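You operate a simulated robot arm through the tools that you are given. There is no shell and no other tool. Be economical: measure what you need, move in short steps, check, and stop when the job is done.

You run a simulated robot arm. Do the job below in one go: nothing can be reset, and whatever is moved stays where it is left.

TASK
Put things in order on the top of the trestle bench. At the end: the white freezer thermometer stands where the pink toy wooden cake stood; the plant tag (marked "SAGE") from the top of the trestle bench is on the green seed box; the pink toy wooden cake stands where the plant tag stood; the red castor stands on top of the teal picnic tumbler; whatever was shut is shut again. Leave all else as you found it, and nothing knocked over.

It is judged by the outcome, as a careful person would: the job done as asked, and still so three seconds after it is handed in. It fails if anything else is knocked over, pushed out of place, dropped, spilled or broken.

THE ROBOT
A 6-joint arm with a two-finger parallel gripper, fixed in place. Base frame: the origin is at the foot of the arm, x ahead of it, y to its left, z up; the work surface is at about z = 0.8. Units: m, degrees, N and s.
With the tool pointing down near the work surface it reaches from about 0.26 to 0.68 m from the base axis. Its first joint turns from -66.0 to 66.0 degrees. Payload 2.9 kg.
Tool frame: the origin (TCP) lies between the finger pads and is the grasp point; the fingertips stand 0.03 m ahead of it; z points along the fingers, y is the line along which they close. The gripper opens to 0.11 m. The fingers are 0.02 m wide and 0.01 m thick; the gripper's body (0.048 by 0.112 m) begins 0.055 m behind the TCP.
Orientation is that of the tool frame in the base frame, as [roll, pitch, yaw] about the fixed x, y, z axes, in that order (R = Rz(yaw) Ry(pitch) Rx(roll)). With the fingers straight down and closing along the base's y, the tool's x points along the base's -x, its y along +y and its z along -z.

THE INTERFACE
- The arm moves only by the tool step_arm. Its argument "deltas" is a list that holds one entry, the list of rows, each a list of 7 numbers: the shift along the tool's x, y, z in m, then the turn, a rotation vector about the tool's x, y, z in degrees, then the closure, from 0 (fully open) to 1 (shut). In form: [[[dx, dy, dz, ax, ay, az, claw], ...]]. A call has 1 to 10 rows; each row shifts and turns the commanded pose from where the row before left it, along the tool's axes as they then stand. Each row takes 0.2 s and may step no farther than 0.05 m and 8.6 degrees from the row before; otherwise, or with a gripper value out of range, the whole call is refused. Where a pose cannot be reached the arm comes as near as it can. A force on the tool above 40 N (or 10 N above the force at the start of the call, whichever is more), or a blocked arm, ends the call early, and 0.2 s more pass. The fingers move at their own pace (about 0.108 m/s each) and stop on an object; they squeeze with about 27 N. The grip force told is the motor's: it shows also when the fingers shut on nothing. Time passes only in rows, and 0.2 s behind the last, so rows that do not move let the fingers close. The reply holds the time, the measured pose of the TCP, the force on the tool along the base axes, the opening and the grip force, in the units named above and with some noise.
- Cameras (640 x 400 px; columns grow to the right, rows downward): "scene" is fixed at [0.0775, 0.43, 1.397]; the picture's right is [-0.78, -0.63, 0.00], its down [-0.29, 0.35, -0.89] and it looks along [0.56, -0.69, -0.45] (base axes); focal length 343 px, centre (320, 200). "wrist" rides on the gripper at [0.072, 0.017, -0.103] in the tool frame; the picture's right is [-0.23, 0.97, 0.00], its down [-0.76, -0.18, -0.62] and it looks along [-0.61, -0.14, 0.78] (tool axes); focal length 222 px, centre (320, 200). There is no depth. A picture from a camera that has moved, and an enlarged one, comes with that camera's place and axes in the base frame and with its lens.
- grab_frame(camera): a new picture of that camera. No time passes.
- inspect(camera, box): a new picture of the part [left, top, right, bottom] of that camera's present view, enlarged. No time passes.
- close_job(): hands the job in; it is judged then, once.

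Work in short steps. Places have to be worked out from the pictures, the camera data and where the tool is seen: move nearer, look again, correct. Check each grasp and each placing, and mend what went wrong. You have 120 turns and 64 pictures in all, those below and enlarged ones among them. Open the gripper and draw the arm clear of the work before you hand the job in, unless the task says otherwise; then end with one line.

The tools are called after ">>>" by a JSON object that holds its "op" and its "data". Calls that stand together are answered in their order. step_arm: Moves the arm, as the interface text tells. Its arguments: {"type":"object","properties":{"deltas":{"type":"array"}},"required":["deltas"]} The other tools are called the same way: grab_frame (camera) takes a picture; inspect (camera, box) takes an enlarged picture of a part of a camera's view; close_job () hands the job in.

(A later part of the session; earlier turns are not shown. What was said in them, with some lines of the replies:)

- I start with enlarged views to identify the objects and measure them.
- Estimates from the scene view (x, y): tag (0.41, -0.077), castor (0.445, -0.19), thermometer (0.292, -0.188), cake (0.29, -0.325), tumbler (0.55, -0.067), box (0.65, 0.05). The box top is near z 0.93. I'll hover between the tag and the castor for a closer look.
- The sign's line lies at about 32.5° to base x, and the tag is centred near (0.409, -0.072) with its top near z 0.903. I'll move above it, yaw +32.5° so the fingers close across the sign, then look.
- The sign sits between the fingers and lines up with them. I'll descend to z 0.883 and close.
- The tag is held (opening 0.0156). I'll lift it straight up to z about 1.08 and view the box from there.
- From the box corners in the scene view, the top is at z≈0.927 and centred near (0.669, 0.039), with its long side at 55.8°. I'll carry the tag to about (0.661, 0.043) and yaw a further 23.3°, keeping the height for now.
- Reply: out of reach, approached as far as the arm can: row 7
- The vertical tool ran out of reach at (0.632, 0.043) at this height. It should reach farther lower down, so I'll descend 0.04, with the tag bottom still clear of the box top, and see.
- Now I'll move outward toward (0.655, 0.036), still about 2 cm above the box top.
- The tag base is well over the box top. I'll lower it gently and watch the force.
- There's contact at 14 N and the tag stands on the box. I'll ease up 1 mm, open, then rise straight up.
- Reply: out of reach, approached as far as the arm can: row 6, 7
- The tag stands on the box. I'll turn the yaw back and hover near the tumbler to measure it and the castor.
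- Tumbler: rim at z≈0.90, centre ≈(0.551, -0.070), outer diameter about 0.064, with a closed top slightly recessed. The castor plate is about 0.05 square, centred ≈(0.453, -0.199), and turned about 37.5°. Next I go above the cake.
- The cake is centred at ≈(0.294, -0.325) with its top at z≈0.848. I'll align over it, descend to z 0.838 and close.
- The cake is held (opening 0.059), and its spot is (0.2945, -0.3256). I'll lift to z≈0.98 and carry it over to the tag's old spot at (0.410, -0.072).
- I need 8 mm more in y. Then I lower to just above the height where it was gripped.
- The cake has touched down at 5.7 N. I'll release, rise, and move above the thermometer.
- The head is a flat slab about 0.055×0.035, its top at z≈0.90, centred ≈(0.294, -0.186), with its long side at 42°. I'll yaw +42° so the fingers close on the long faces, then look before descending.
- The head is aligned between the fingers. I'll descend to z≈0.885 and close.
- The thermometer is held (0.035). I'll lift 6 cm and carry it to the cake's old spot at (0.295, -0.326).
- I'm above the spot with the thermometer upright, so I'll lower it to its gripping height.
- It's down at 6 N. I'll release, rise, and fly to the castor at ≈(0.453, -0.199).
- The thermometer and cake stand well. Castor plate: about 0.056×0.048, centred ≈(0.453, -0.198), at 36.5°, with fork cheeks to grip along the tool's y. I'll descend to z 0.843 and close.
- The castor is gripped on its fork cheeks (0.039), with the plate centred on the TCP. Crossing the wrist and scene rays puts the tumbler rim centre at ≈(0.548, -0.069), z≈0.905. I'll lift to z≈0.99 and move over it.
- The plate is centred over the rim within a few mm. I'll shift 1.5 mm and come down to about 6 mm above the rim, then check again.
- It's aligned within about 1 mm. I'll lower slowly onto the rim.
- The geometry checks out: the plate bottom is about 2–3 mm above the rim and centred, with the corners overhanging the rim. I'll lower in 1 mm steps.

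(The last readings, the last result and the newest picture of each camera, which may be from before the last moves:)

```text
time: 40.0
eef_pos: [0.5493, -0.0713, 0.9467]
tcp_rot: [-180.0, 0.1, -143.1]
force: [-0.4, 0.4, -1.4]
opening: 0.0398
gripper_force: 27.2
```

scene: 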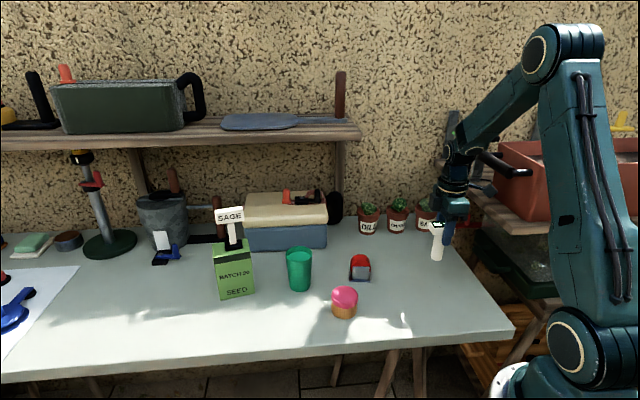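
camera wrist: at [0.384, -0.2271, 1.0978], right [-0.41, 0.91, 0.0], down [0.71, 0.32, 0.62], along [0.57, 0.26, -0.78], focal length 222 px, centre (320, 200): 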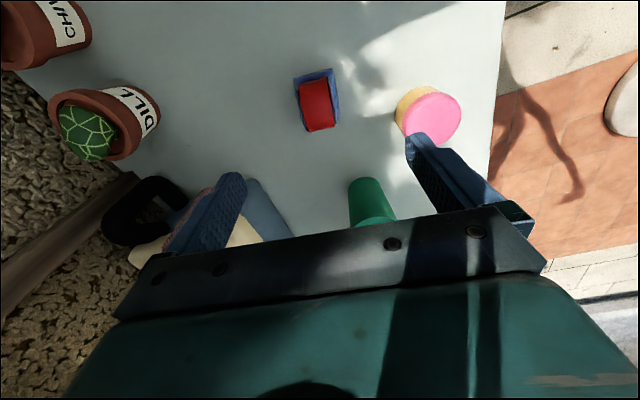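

>>> {"op": "step_arm", "data": {"deltas": [[[0, 0, 0.001, 0, 0, 0, 1], [0, 0, 0.001, 0, 0, 0, 1], [0, 0, 0, 0, 0, 0, 1]]]}}

>>> {"op": "inspect", "data": {"camera": "scene", "box": [270, 225, 330, 270]}}

```text
time: 40.8
eef_pos: [0.5486, -0.071, 0.9442]
tcp_rot: [-179.9, 0.1, -143.2]
force: [0.0, 0.7, 0.5]
opening: 0.0396
gripper_force: 27.0
```

```text
8.89 times, centred on (300, 248) of scene
camera zoom: at [0.0775, 0.43, 1.397], right [-0.78, -0.63, 0.0], down [-0.29, 0.35, -0.89], along [0.56, -0.69, -0.45], focal length 3047 px, centre (498, -222)
```

zoom: 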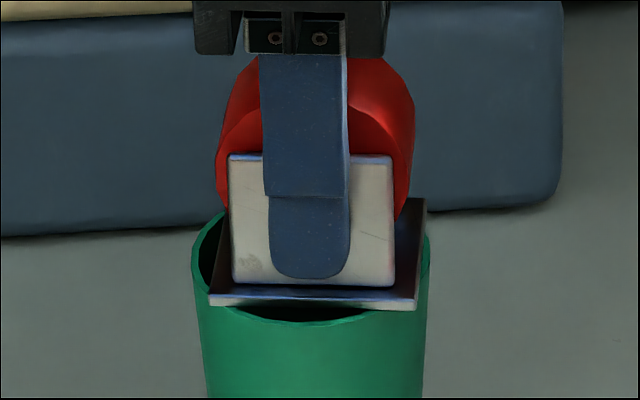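

It's almost touching. Another 1.5 mm.

>>> {"op": "step_arm", "data": {"deltas": [[[0, 0, 0.001, 0, 0, 0, 1], [0, 0, 0.0007, 0, 0, 0, 1], [0, 0, 0, 0, 0, 0, 1]]]}}

```text
time: 41.6
eef_pos: [0.5493, -0.0707, 0.9435]
tcp_rot: [-179.9, 0.1, -143.1]
force: [-4.6, -2.2, 15.1]
opening: 0.0398
gripper_force: 27.2
```

It's in contact at 15 N. I'll ease up slightly, release and rise.

>>> {"op": "step_arm", "data": {"deltas": [[[0, 0, -0.0008, 0, 0, 0, 1], [0, 0, 0, 0, 0, 0, 0.55], [0, 0, 0, 0, 0, 0, 0.3], [0, 0, 0, 0, 0, 0, 0.2], [0, 0, -0.02, 0, 0, 0, 0.2], [0, 0, -0.04, 0, 0, 0, 0.2], [0, 0, -0.045, 0, 0, 0, 0.2], [0.04, 0, -0.02, 0, 0, 0, 0], [0.045, 0, -0.02, 0, 0, 0, 0], [0.045, 0, 0, 0, 0, 0, 0]]]}}

>>> {"op": "grab_frame", "data": {"camera": "scene"}}

>>> {"op": "inspect", "data": {"camera": "scene", "box": [270, 225, 330, 270]}}

>>> {"op": "grab_frame", "data": {"camera": "wrist"}}

```text
time: 43.8
eef_pos: [0.4472, -0.1501, 1.0878]
tcp_rot: [180.0, -0.1, -143.0]
force: [0.7, -0.6, -0.1]
opening: 0.1099
gripper_force: 0.1
```

```text
21 pictures are left
```

scene: 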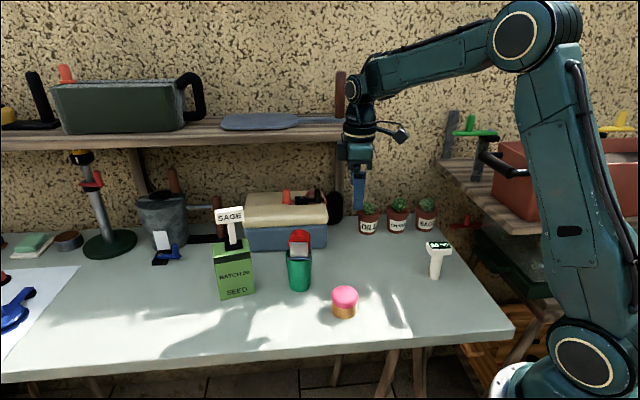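

```text
8.89 times, centred on (300, 248) of scene
camera zoom: at [0.0775, 0.4301, 1.397], right [-0.78, -0.63, 0.0], down [-0.29, 0.35, -0.89], along [0.56, -0.69, -0.45], focal length 3047 px, centre (498, -222)
```

zoom: 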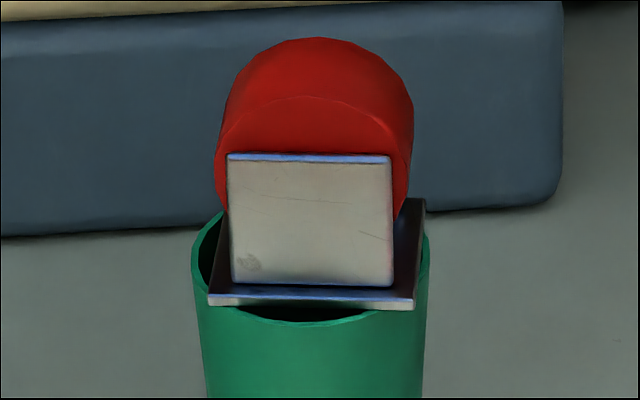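

```text
19 pictures are left
camera wrist: at [0.3773, -0.1809, 1.1916], right [-0.4, 0.92, 0.0], down [0.72, 0.32, 0.62], along [0.57, 0.25, -0.78], focal length 222 px, centre (320, 200)
```

wrist: 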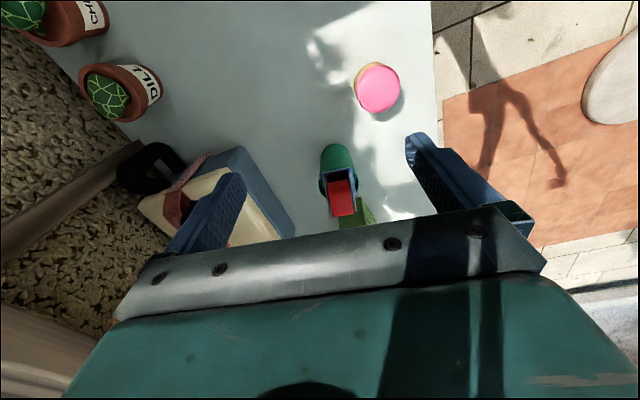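

Everything stands as asked. I'll draw the arm up and back toward its start, then take a last look.

>>> {"op": "step_arm", "data": {"deltas": [[[0.03, 0, -0.03, 0, 0, 0, 0], [0.03, 0, -0.03, 0, 0, 0, 0], [0.02, 0, -0.02, 0, 0, 0, 0], [0, 0, 0, 0, 0, 0, 0], [0, 0, 0, 0, 0, 0, 0]]]}}

>>> {"op": "inspect", "data": {"camera": "scene", "box": [180, 170, 500, 350]}}

```text
time: 45.0
eef_pos: [0.3803, -0.1997, 1.1691]
tcp_rot: [-180.0, 0.0, -143.1]
force: [-0.3, -1.1, 0.2]
opening: 0.1099
gripper_force: 0.0
```

```text
2.00 times, centred on (340, 260) of scene
camera zoom: at [0.0775, 0.43, 1.397], right [-0.78, -0.63, 0.0], down [-0.29, 0.35, -0.89], along [0.56, -0.69, -0.45], focal length 686 px, centre (280, 80)
```

zoom: 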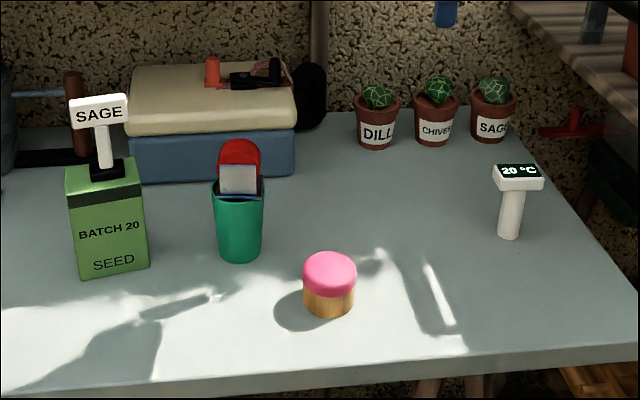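

All four items are in place and stable, and the arm is clear, so I hand it in.

>>> {"op": "close_job", "data": {}}

```text
The job is handed in.
```

The job is done and handed in: the SAGE tag is on the green seed box, the cake is at the tag's old spot, the thermometer is at the cake's old spot, and the castor is on top of the tumbler; I opened nothing, and the last picture showed nothing knocked over.
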